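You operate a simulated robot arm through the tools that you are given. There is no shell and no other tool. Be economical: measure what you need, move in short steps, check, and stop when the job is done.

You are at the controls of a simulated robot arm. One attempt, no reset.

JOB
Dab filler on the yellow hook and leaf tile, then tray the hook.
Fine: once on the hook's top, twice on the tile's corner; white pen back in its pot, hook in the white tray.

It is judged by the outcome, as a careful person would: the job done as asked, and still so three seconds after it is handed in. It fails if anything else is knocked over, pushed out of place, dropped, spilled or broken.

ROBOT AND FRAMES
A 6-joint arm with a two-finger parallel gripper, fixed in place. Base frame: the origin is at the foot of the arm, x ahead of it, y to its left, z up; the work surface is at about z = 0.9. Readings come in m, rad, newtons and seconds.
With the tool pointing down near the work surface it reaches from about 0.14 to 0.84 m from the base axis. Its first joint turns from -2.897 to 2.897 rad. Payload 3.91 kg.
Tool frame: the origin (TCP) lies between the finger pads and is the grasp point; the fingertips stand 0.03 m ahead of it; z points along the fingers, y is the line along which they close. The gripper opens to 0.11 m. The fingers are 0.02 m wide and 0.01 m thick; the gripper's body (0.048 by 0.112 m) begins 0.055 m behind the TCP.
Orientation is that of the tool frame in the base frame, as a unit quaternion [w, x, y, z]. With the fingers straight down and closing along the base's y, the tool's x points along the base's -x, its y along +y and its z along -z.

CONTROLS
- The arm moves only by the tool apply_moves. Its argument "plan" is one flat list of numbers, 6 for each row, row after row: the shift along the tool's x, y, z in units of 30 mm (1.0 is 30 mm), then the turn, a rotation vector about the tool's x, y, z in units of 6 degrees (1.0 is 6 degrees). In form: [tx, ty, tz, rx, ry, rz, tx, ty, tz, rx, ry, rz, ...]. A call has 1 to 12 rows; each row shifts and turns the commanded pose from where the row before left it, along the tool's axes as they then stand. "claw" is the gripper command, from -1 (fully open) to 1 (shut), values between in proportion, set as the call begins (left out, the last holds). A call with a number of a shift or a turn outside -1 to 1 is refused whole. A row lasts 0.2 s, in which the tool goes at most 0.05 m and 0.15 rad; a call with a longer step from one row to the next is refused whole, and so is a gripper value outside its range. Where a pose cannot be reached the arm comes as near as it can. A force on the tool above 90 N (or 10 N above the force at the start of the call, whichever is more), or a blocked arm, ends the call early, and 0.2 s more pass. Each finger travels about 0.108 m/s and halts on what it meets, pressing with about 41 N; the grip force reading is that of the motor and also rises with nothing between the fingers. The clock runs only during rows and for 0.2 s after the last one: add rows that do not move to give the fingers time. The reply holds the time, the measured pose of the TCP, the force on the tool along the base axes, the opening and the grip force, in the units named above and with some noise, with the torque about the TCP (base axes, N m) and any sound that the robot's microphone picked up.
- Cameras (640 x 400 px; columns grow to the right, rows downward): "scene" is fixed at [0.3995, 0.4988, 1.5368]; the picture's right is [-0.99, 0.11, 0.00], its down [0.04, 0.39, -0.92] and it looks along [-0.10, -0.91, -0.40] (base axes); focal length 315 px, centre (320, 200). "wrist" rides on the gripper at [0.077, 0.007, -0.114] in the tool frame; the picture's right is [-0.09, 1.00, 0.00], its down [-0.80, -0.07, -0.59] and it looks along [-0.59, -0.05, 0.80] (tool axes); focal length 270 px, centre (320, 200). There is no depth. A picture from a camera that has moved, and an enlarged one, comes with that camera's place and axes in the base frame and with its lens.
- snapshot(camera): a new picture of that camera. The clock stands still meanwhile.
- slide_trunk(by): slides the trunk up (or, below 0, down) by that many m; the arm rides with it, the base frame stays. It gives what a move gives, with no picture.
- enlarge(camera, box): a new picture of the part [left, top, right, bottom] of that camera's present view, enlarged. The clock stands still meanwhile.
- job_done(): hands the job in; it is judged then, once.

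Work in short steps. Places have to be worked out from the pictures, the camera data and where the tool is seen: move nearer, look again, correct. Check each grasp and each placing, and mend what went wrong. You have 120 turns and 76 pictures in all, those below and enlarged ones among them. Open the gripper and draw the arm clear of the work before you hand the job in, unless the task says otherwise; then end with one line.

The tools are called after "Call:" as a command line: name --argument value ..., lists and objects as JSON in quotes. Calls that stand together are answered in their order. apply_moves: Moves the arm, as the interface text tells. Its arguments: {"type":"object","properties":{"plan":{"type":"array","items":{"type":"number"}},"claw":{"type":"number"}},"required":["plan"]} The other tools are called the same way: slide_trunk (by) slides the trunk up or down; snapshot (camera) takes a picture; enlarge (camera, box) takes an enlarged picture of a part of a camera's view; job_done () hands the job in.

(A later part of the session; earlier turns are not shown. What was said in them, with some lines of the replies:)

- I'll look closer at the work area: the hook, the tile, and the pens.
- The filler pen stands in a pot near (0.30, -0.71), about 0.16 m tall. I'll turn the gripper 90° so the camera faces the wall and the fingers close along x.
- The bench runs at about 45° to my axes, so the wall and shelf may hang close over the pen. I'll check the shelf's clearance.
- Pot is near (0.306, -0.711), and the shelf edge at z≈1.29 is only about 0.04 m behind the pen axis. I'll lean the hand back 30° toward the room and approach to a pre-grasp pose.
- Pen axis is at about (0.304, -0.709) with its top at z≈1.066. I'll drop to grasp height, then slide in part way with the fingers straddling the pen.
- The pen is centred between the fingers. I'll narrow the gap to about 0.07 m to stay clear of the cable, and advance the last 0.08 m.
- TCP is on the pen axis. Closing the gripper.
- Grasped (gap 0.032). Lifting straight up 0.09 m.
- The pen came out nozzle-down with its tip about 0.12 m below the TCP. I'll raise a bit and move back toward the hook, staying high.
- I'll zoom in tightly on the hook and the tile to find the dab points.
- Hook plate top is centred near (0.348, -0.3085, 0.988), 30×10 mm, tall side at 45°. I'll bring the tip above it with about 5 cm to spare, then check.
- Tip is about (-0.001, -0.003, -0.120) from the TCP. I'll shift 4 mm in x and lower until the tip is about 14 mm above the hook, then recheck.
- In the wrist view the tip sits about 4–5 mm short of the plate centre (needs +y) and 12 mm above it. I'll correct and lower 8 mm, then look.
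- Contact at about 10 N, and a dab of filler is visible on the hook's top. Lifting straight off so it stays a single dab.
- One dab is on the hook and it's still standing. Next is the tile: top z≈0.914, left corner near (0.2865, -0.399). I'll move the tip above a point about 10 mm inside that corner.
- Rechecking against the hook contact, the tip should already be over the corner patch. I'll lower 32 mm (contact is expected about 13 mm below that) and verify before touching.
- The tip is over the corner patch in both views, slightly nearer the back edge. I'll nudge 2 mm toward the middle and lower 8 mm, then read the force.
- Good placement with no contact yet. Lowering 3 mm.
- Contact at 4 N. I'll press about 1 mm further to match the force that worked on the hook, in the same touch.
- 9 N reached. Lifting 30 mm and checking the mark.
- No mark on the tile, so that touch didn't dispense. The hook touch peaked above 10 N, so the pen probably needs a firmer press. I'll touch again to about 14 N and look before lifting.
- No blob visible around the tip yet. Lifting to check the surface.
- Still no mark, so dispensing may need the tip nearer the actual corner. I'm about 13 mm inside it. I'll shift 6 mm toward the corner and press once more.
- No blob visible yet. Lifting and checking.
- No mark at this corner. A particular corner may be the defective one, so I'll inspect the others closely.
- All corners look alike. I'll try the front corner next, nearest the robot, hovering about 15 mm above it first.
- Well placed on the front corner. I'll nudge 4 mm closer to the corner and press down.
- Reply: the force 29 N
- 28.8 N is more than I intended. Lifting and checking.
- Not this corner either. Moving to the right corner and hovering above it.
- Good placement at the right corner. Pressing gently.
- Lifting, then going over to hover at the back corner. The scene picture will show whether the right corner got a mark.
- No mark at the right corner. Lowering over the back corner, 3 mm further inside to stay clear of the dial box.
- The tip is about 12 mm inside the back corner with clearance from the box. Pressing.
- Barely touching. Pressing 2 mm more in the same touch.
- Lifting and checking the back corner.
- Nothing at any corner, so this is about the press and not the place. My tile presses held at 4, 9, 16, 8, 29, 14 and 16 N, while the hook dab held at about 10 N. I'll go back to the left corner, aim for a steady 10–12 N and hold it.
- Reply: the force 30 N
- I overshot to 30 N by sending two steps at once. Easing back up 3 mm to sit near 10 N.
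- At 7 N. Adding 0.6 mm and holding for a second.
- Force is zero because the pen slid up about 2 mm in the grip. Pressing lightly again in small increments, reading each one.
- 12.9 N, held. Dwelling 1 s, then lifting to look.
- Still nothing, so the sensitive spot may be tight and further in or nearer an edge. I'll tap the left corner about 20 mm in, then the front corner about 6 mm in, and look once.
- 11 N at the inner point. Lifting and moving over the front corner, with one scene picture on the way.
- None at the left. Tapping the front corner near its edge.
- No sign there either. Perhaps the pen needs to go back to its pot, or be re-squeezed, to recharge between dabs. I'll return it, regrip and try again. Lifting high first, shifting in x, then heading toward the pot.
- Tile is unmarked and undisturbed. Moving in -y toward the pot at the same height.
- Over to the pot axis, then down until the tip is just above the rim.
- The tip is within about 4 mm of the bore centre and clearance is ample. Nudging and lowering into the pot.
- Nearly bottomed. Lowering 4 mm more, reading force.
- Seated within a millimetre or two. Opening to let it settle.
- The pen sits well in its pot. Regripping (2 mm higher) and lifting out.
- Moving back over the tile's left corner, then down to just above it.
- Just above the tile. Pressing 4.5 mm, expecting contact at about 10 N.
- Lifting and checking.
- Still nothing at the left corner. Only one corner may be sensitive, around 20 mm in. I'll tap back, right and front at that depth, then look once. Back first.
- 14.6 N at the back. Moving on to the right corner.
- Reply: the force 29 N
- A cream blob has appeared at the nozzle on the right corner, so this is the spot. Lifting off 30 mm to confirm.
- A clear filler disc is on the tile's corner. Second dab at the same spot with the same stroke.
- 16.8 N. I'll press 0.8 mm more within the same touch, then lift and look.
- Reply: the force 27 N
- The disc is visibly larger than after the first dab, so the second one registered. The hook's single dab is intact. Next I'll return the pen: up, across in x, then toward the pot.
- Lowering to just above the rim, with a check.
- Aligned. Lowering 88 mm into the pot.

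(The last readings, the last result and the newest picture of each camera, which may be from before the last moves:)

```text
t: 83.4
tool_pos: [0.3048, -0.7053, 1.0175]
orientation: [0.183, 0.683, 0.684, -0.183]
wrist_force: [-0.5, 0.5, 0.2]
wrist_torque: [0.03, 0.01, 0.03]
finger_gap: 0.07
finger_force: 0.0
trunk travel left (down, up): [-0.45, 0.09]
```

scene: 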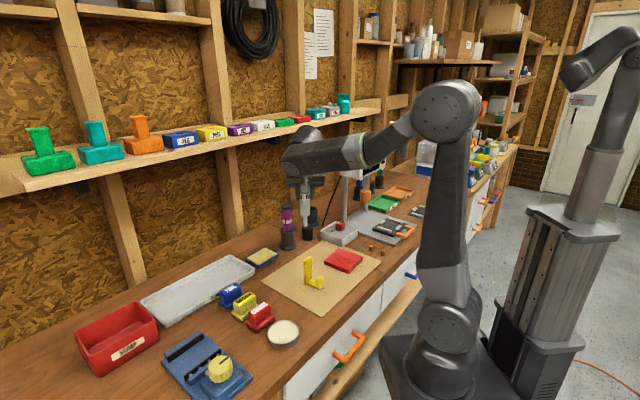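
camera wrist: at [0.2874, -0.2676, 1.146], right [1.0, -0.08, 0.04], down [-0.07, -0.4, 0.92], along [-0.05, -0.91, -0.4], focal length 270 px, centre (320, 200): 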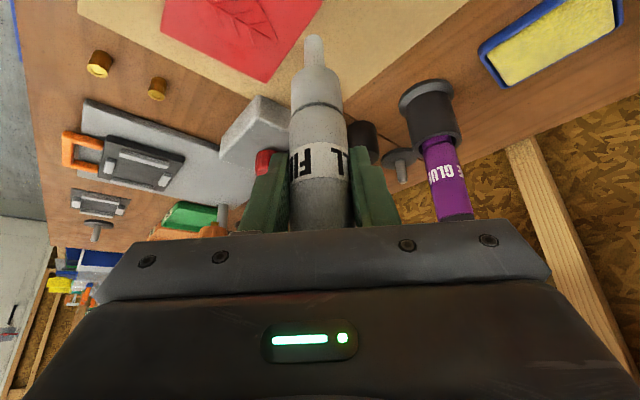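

Released. Retreating the way I came (+y), then up.

Call:
apply_moves --plan '[0.6, 0, -0.346, 0, 0, 0, 0.895, 0, -0.517, 0, 0, 0, 0.895, 0, -0.517, 0, 0, 0, 0.895, 0, -0.517, 0, 0, 0, 0.895, 0, -0.517, 0, 0, 0, -0.5, 0, -0.866, 0, 0, 0, -0.5, 0, -0.866, 0, 0, 0, -0.5, 0, -0.866, 0, 0, 0, -0.5, 0, -0.866, 0, 0, 0, -0.5, 0, -0.866, 0, 0, 0, 0, 0, 0, 0, 0, 0]'

Call:
snapshot --camera "scene"

```text
t: 85.8
tool_pos: [0.3057, -0.5592, 1.1698]
orientation: [0.183, 0.683, 0.683, -0.183]
wrist_force: [-0.7, 0.6, -0.1]
wrist_torque: [-0.01, 0.0, 0.03]
finger_gap: 0.0702
finger_force: 0.0
trunk travel left (down, up): [-0.45, 0.09]
```

```text
8 pictures are left
```

scene: 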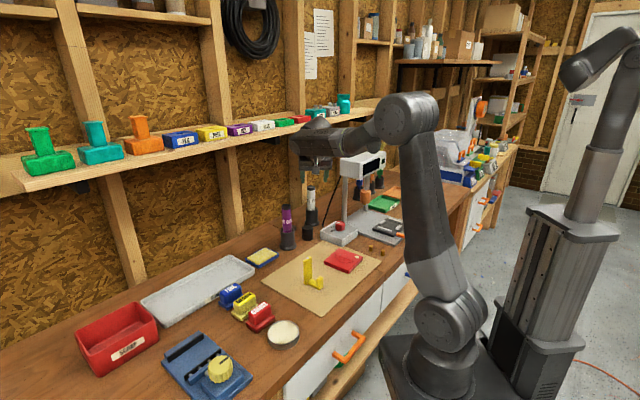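

The pen is back in its pot. Next I'll hover over the hook with the gripper vertical, closing along the plate's 30 mm width (about 46° in the base frame), so nothing touches the dab.

Call:
apply_moves --plan '[0.895, 0.184, -0.517, 0, 0, 0, 0.895, 0.184, -0.517, 0, 0, 0, 0.895, 0.184, -0.517, 0, 0, 0, 0.895, 0.184, -0.517, 0, 0, 0, 0.895, 0.184, -0.517, 0, 0, 0, 0.895, 0.184, -0.517, 0, 0, 0, 0.895, 0.184, -0.517, 0, 0, 0, 0.895, 0.184, -0.517, 0, 0, 0]' --claw -0.27

Call:
apply_moves --plan '[0, 0, 0, 0, 1, 0, 0, 0, 0, 0, 1, 0, 0, 0, 0, 0, 1, 0, 0, 0, 0, 0, 1, 0, 0, 0, 0, 0, 1, 0]'

Call:
apply_moves --plan '[0, 0, 0, 0, 0, -1, 0, 0, 0, 0, 0, -1, 0, 0, 0, 0, 0, -1, 0, 0, 0, 0, 0, -1, 0, 0, 0, 0, 0, -1, 0, 0, 0, 0, 0, -1, 0, 0, 0, 0, 0, -1, 0, 0, 0, 0, 0, -0.67, 0, 0, 0, 0, 0, 0]'

Call:
snapshot --camera "wrist"

```text
t: 87.6
tool_pos: [0.3493, -0.3128, 1.1678]
orientation: [0.184, 0.683, 0.683, -0.183]
wrist_force: [0.3, 0.0, -0.8]
wrist_torque: [0.01, 0.06, 0.01]
finger_gap: 0.0698
finger_force: 0.0
trunk travel left (down, up): [-0.45, 0.09]
```

```text
t: 88.8
tool_pos: [0.3482, -0.3113, 1.1684]
orientation: [-0.001, 0.707, 0.707, 0.001]
wrist_force: [-0.4, 0.1, 0.4]
wrist_torque: [0.01, -0.03, -0.03]
finger_gap: 0.07
finger_force: 0.2
trunk travel left (down, up): [-0.45, 0.09]
```

```text
t: 90.8
tool_pos: [0.3486, -0.3114, 1.1696]
orientation: [0.0, 0.374, 0.928, 0.0]
wrist_force: [-0.8, 0.1, 0.4]
wrist_torque: [-0.02, 0.0, 0.01]
finger_gap: 0.0697
finger_force: 0.1
trunk travel left (down, up): [-0.45, 0.09]
```

```text
7 pictures are left
camera wrist: at [0.2971, -0.2536, 1.2831], right [0.75, 0.66, 0.0], down [0.53, -0.61, 0.59], along [0.39, -0.45, -0.8], focal length 270 px, centre (320, 200)
```

wrist: 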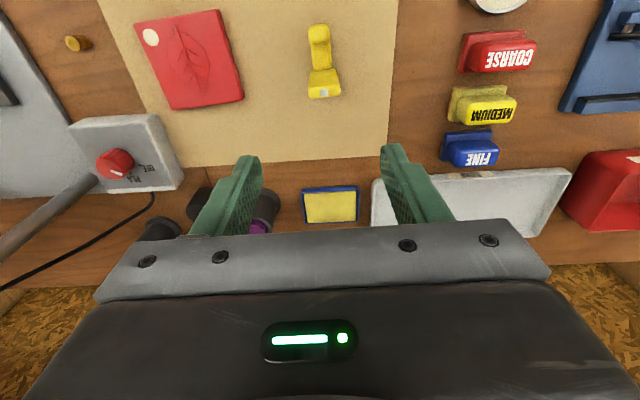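

The hook plate is centred about (+4, +5) mm from the TCP axis in tool x, y. Correcting and lowering until the fingertips are just above the plate, then a check.

Call:
apply_moves --plan '[0.13, 0.17, 0, 0, 0, 0, 0, 0, 0.9, 0, 0, 0, 0, 0, 0.9, 0, 0, 0, 0, 0, 0.9, 0, 0, 0, 0, 0, 0.9, 0, 0, 0, 0, 0, 0.9, 0, 0, 0, 0, 0, 0, 0, 0, 0]'

Call:
snapshot --camera "wrist"

```text
t: 92.4
tool_pos: [0.3484, -0.3059, 1.0322]
orientation: [0.0, 0.375, 0.927, 0.0]
wrist_force: [0.4, -0.3, 0.5]
wrist_torque: [0.03, -0.01, 0.0]
finger_gap: 0.0696
finger_force: 0.0
trunk travel left (down, up): [-0.45, 0.09]
```

```text
6 pictures are left
camera wrist: at [0.2972, -0.248, 1.1475], right [0.76, 0.66, 0.0], down [0.53, -0.61, 0.59], along [0.39, -0.45, -0.8], focal length 270 px, centre (320, 200)
```

wrist: 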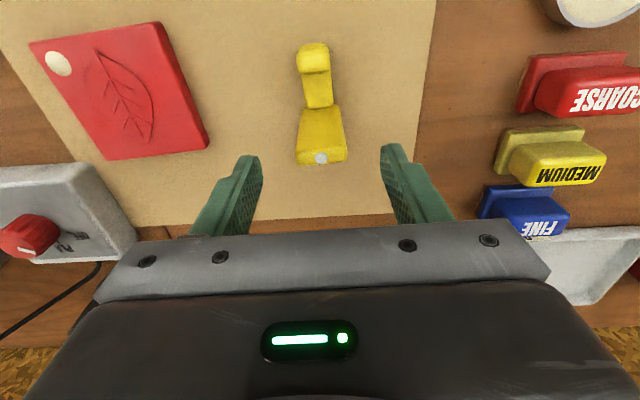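

Centred within 2 mm. Lowering to z≈0.955 and closing on the plate's sides.

Call:
apply_moves --plan '[-0.07, 0.05, 0, 0, 0, 0, 0, 0, 0.86, 0, 0, 0, 0, 0, 0.86, 0, 0, 0, 0, 0, 0.86, 0, 0, 0, 0, 0, 0, 0, 0, 0]'

Call:
apply_moves --plan '[0, 0, 0, 0, 0, 0, 0, 0, 0, 0, 0, 0, 0, 0, 0, 0, 0, 0, 0, 0, 0, 0, 0, 0]' --claw 1

```text
t: 93.6
tool_pos: [0.3516, -0.3048, 0.9565]
orientation: [0.0, 0.375, 0.927, 0.0]
wrist_force: [0.0, -0.1, 0.4]
wrist_torque: [-0.03, 0.0, -0.01]
finger_gap: 0.0698
finger_force: 0.0
trunk travel left (down, up): [-0.45, 0.09]
```

```text
t: 94.6
tool_pos: [0.3521, -0.3042, 0.9566]
orientation: [0.001, 0.375, 0.927, 0.0]
wrist_force: [0.4, 0.0, -1.0]
wrist_torque: [0.02, 0.0, 0.03]
finger_gap: 0.0332
finger_force: 40.8
trunk travel left (down, up): [-0.45, 0.09]
```

Grip holds at 33 mm on the plate. Lifting the hook straight up 0.16 m.

Call:
apply_moves --plan '[0, 0, -0.5, 0, 0, 0, 0, 0, -0.9, 0, 0, 0, 0, 0, -1, 0, 0, 0, 0, 0, -1, 0, 0, 0, 0, 0, -1, 0, 0, 0, 0, 0, -1, 0, 0, 0, 0, 0, 0, 0, 0, 0]'

Call:
apply_moves --plan '[0, 0, 0, 0, 0, -1, 0, 0, 0, 0, 0, -1, 0, 0, 0, 0, 0, -1, 0, 0, 0, 0, 0, -1, 0, 0, 0, 0, 0, -1, 0, 0, 0, 0, 0, -1, 0, 0, 0, 0, 0, -1, 0, 0, 0, 0, 0, -1, 0, 0, 0, 0, 0, -1, 0, 0, 0, 0, 0, -1, 0, 0, 0, 0, 0, -1]'

Call:
apply_moves --plan '[0, 0, 0, 0, 0, -1, 0, 0, 0, 0, 0, -1, 0, 0, 0, 0, 0, -1, 0, 0, 0, 0, 0, -1, 0, 0, 0, 0.83, 0, 0, 0, 0, 0, 0.83, 0, 0, 0, 0, 0, 0, 0, 0]'

```text
t: 96.2
tool_pos: [0.354, -0.3054, 1.1181]
orientation: [0.0, 0.375, 0.927, 0.0]
wrist_force: [-0.9, -0.2, -0.4]
wrist_torque: [0.01, -0.01, -0.02]
finger_gap: 0.0333
finger_force: 41.0
trunk travel left (down, up): [-0.45, 0.09]
```

```text
t: 98.6
tool_pos: [0.3526, -0.3059, 1.1171]
orientation: [0.001, -0.192, 0.981, 0.0]
wrist_force: [-0.1, 0.0, -0.9]
wrist_torque: [-0.01, 0.01, 0.03]
finger_gap: 0.0331
finger_force: 41.5
trunk travel left (down, up): [-0.45, 0.09]
```

```text
t: 100.2
tool_pos: [0.3528, -0.3049, 1.1168]
orientation: [0.034, -0.389, 0.917, -0.08]
wrist_force: [0.0, 0.2, -0.7]
wrist_torque: [0.01, 0.01, -0.02]
finger_gap: 0.0331
finger_force: 40.9
trunk travel left (down, up): [-0.45, 0.09]
```

The hook is held with its foot along the tray's long side and the hand leaning 10° away from the shelf. Moving to a hover near the tray on the room side.

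Call:
apply_moves --plan '[-0.773, -0.622, 0.11, 0, 0, 0, -0.773, -0.622, 0.11, 0, 0, 0, -0.773, -0.622, 0.11, 0, 0, 0, -0.773, -0.622, 0.11, 0, 0, 0, -0.773, -0.622, 0.11, 0, 0, 0, -0.773, -0.622, 0.11, 0, 0, 0, -0.773, -0.622, 0.11, 0, 0, 0, -0.773, -0.622, 0.11, 0, 0, 0, 0, 0, 0, 0, 0, 0]'

Call:
snapshot --camera "scene"

```text
t: 102.2
tool_pos: [0.5888, -0.2782, 1.1173]
orientation: [0.034, -0.388, 0.917, -0.08]
wrist_force: [0.9, 0.1, -0.9]
wrist_torque: [0.0, 0.03, 0.02]
finger_gap: 0.033
finger_force: 41.5
trunk travel left (down, up): [-0.45, 0.09]
```

```text
5 pictures are left
```

scene: 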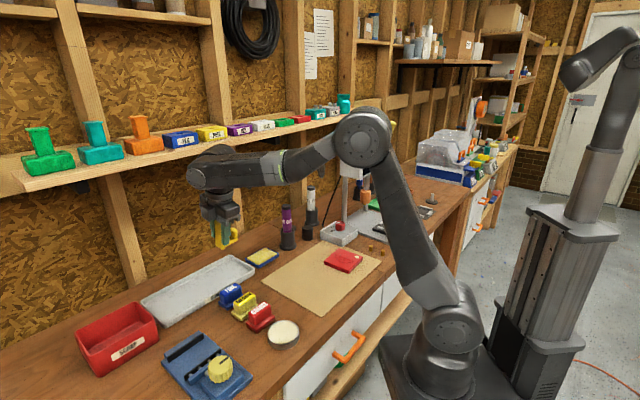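

Hook is held upright at hover. Lowering 5 cm, then moving over the tray and checking alignment.

Call:
apply_moves --plan '[0, 0.144, 0.82, 0, 0, 0, 0, 0.144, 0.82, 0, 0, 0, -0.268, -0.84, 0.148, 0, 0, 0, -0.268, -0.84, 0.148, 0, 0, 0, 0, 0, 0, 0, 0, 0]'

Call:
enlarge --camera "scene" --box '[120, 130, 320, 340]'

```text
t: 103.4
tool_pos: [0.6373, -0.3049, 1.0682]
orientation: [0.034, -0.39, 0.917, -0.08]
wrist_force: [-0.3, 0.3, -0.2]
wrist_torque: [0.01, 0.01, 0.0]
finger_gap: 0.033
finger_force: 41.3
trunk travel left (down, up): [-0.45, 0.09]
```

```text
1.90 times, centred on (220, 235) of scene
camera zoom: at [0.3995, 0.4988, 1.5368], right [-0.99, 0.11, 0.0], down [0.04, 0.39, -0.92], along [-0.1, -0.91, -0.4], focal length 600 px, centre (510, 133)
```

zoom: 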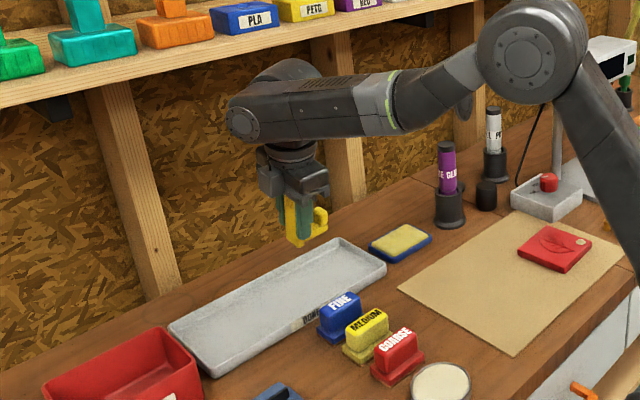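

The projected landing is mid-tray, and the shelf cleared at this height. Lowering 9.5 cm, then finishing by feel.

Call:
apply_moves --plan '[0, 0.137, 0.779, 0, 0, 0, 0, 0.137, 0.779, 0, 0, 0, 0, 0.137, 0.779, 0, 0, 0, 0, 0.137, 0.779, 0, 0, 0, 0, 0, 0, 0, 0, 0]'

Call:
snapshot --camera "wrist"

```text
t: 104.6
tool_pos: [0.6393, -0.3045, 0.9748]
orientation: [0.034, -0.389, 0.917, -0.08]
wrist_force: [-0.8, -0.4, -1.1]
wrist_torque: [0.0, 0.0, 0.0]
finger_gap: 0.0335
finger_force: 40.6
trunk travel left (down, up): [-0.45, 0.09]
```

```text
3 pictures are left
camera wrist: at [0.5667, -0.3411, 1.087], right [-0.64, 0.74, -0.17], down [0.53, 0.6, 0.6], along [0.55, 0.29, -0.78], focal length 270 px, centre (320, 200)
```

wrist: 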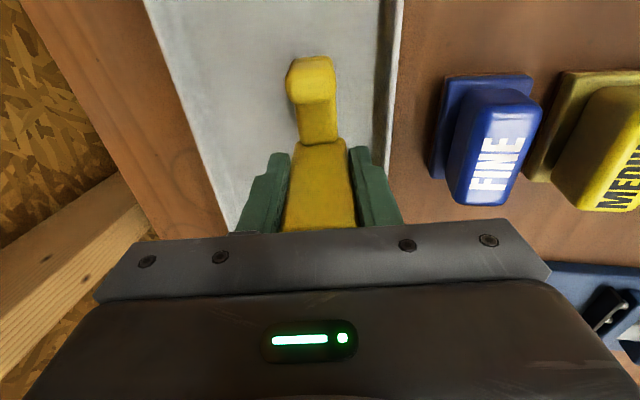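

The hook is inside the tray walls. Final descent in small steps.

Call:
apply_moves --plan '[0, 0.058, 0.328, 0, 0, 0, 0, 0, 0, 0, 0, 0]'

```text
t: 105.2
tool_pos: [0.639, -0.3019, 0.9647]
orientation: [0.033, -0.389, 0.917, -0.08]
wrist_force: [0.1, 0.9, -0.6]
wrist_torque: [-0.02, 0.02, 0.01]
finger_gap: 0.0333
finger_force: 41.2
trunk travel left (down, up): [-0.45, 0.09]
```

Call:
apply_moves --plan '[0, 0.012, 0.066, 0, 0, 0, 0, 0, 0, 0, 0, 0]'

```text
t: 105.8
tool_pos: [0.6397, -0.3022, 0.9627]
orientation: [0.034, -0.39, 0.917, -0.08]
wrist_force: [0.0, 0.8, -1.0]
wrist_torque: [0.0, 0.01, 0.0]
finger_gap: 0.033
finger_force: 40.9
trunk travel left (down, up): [-0.45, 0.09]
```

Call:
apply_moves --plan '[0, 0.012, 0.066, 0, 0, 0, 0, 0, 0, 0, 0, 0]'

```text
t: 106.4
tool_pos: [0.638, -0.3021, 0.9598]
orientation: [0.035, -0.389, 0.917, -0.081]
wrist_force: [0.5, -1.2, -0.5]
wrist_torque: [-0.02, -0.01, 0.0]
finger_gap: 0.0332
finger_force: 40.9
trunk travel left (down, up): [-0.45, 0.09]
```

Call:
apply_moves --plan '[0, 0.009, 0.05, 0, 0, 0, 0, 0, 0, 0, 0, 0]'

```text
t: 107.0
tool_pos: [0.6384, -0.302, 0.9589]
orientation: [0.034, -0.389, 0.917, -0.081]
wrist_force: [1.5, -2.1, 7.9]
wrist_torque: [-0.05, -0.06, 0.03]
finger_gap: 0.0331
finger_force: 40.9
trunk travel left (down, up): [-0.45, 0.09]
```

In contact with the tray floor. Releasing gently with a small opening.

Call:
apply_moves --plan '[0, 0, 0, 0, 0, 0, 0, 0, 0, 0, 0, 0, 0, 0, 0, 0, 0, 0, 0, 0, 0, 0, 0, 0]' --claw -0.05

Call:
enlarge --camera "wrist" --box '[200, 20, 440, 235]'

```text
t: 108.0
tool_pos: [0.6397, -0.3008, 0.9573]
orientation: [0.034, -0.389, 0.917, -0.08]
wrist_force: [5.3, -6.9, -1.4]
wrist_torque: [-0.24, -0.19, -0.03]
finger_gap: 0.0537
finger_force: 0.1
trunk travel left (down, up): [-0.45, 0.09]
```

```text
1.86 times, centred on (320, 128) of wrist
camera zoom: at [0.5662, -0.34, 1.0689], right [-0.64, 0.74, -0.17], down [0.53, 0.6, 0.6], along [0.55, 0.29, -0.78], focal length 503 px, centre (320, 335)
```

zoom: 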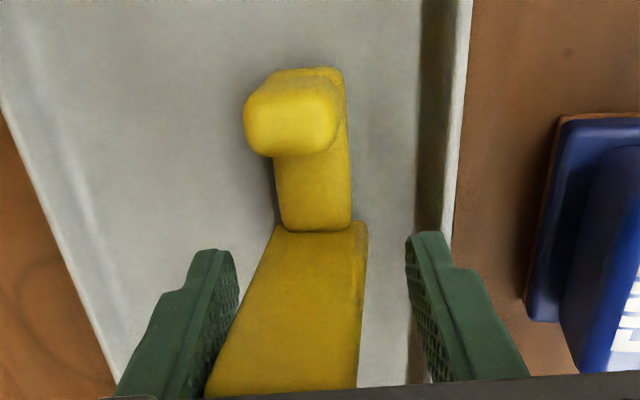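

The tool feels a sideways push: the hook is leaning on the wall-side finger and the other finger is near the rim. I'll shift the gripper 8 mm toward the wall to free both, then read.

Call:
apply_moves --plan '[0, -0.09, 0, 0, 0, 0, 0, -0.09, 0, 0, 0, 0, 0, -0.09, 0, 0, 0, 0, 0, 0, 0, 0, 0, 0]'

```text
t: 109.0
tool_pos: [0.6432, -0.3073, 0.9582]
orientation: [0.034, -0.39, 0.917, -0.08]
wrist_force: [-0.6, 0.1, 1.2]
wrist_torque: [0.05, 0.0, -0.04]
finger_gap: 0.0576
finger_force: 0.1
trunk travel left (down, up): [-0.45, 0.09]
```

Free of side load, and the gap reached its command. Withdrawing along the tool axis.

Call:
apply_moves --plan '[0, 0, -0.5, 0, 0, 0, 0, 0, -0.7, 0, 0, 0, 0, 0, -0.8, 0, 0, 0, 0, 0, -0.8, 0, 0, 0, 0, 0, -0.8, 0, 0, 0, 0, 0, 0, 0, 0, 0]'

```text
t: 110.4
tool_pos: [0.6264, -0.2924, 1.0636]
orientation: [0.033, -0.389, 0.917, -0.079]
wrist_force: [0.3, -0.4, 0.4]
wrist_torque: [-0.02, 0.01, -0.01]
finger_gap: 0.0576
finger_force: 0.0
trunk travel left (down, up): [-0.45, 0.09]
```

Clear of the hook. Retreating up and toward the room, then a final picture.

Call:
apply_moves --plan '[0, 0, -0.9, 0, 0, 0, 0.5, 0.78, -0.815, 0, 0, 0, 0.5, 0.78, -0.815, 0, 0, 0, 0.5, 0.78, -0.815, 0, 0, 0, 0.5, 0.78, -0.815, 0, 0, 0, 0.5, 0.78, -0.815, 0, 0, 0, 0.5, 0.78, -0.815, 0, 0, 0, 0, 0, 0, 0, 0, 0, 0, 0, 0, 0, 0, 0]' --claw -1

Call:
enlarge --camera "scene" --box '[120, 180, 380, 345]'

```text
t: 112.4
tool_pos: [0.4512, -0.2384, 1.2126]
orientation: [0.034, -0.389, 0.917, -0.079]
wrist_force: [0.3, 0.3, -0.2]
wrist_torque: [0.01, 0.0, -0.02]
finger_gap: 0.1101
finger_force: 0.0
trunk travel left (down, up): [-0.45, 0.09]
```

```text
2.42 times, centred on (250, 262) of scene
camera zoom: at [0.3995, 0.4988, 1.5368], right [-0.99, 0.11, 0.0], down [0.04, 0.39, -0.92], along [-0.1, -0.91, -0.4], focal length 764 px, centre (490, 48)
```

zoom: 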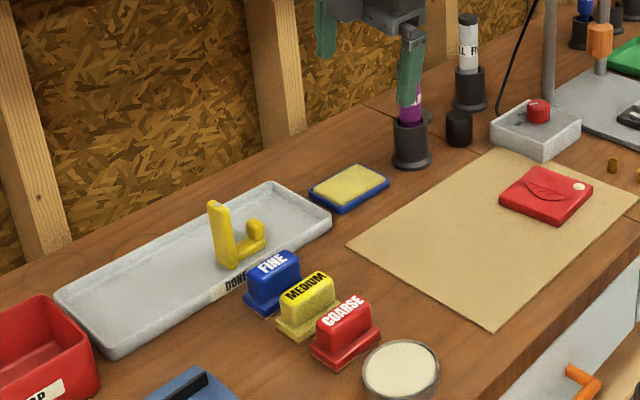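

The tray hasn't moved and the hook stands in it; the pen is in its pot. One close look at the hook's top.

Call:
enlarge --camera "scene" --box '[195, 255, 245, 295]'

```text
10.00 times, centred on (220, 275) of scene
camera zoom: at [0.3995, 0.4988, 1.5368], right [-0.99, 0.11, 0.0], down [0.04, 0.39, -0.92], along [-0.1, -0.91, -0.4], focal length 3151 px, centre (1320, -550)
```

zoom: 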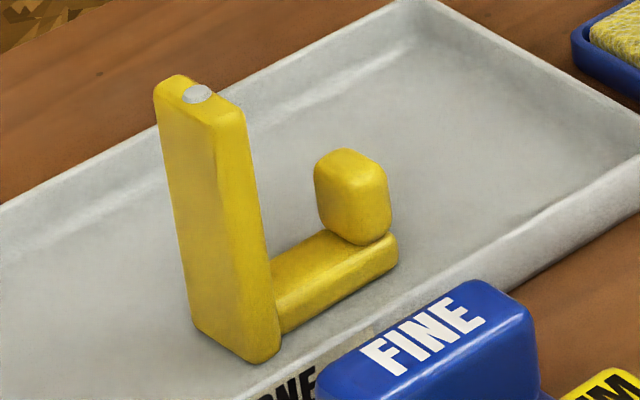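

The hook stands in the tray with its single dab intact, the tile has its corner dabs, and the arm is clear with the gripper open. Handing in.

Call:
job_done

```text
The job is handed in.
```

I handed the job in: one dab on the hook's top, two on the tile's right-hand corner, the white pen back in its pot, and the hook standing in the white tray. The tile shows a single disc that grew after the second press, so that dab is judged from its size. The hook's dab looks greyer than the tile's, and several earlier presses on other parts of the tile left no mark.
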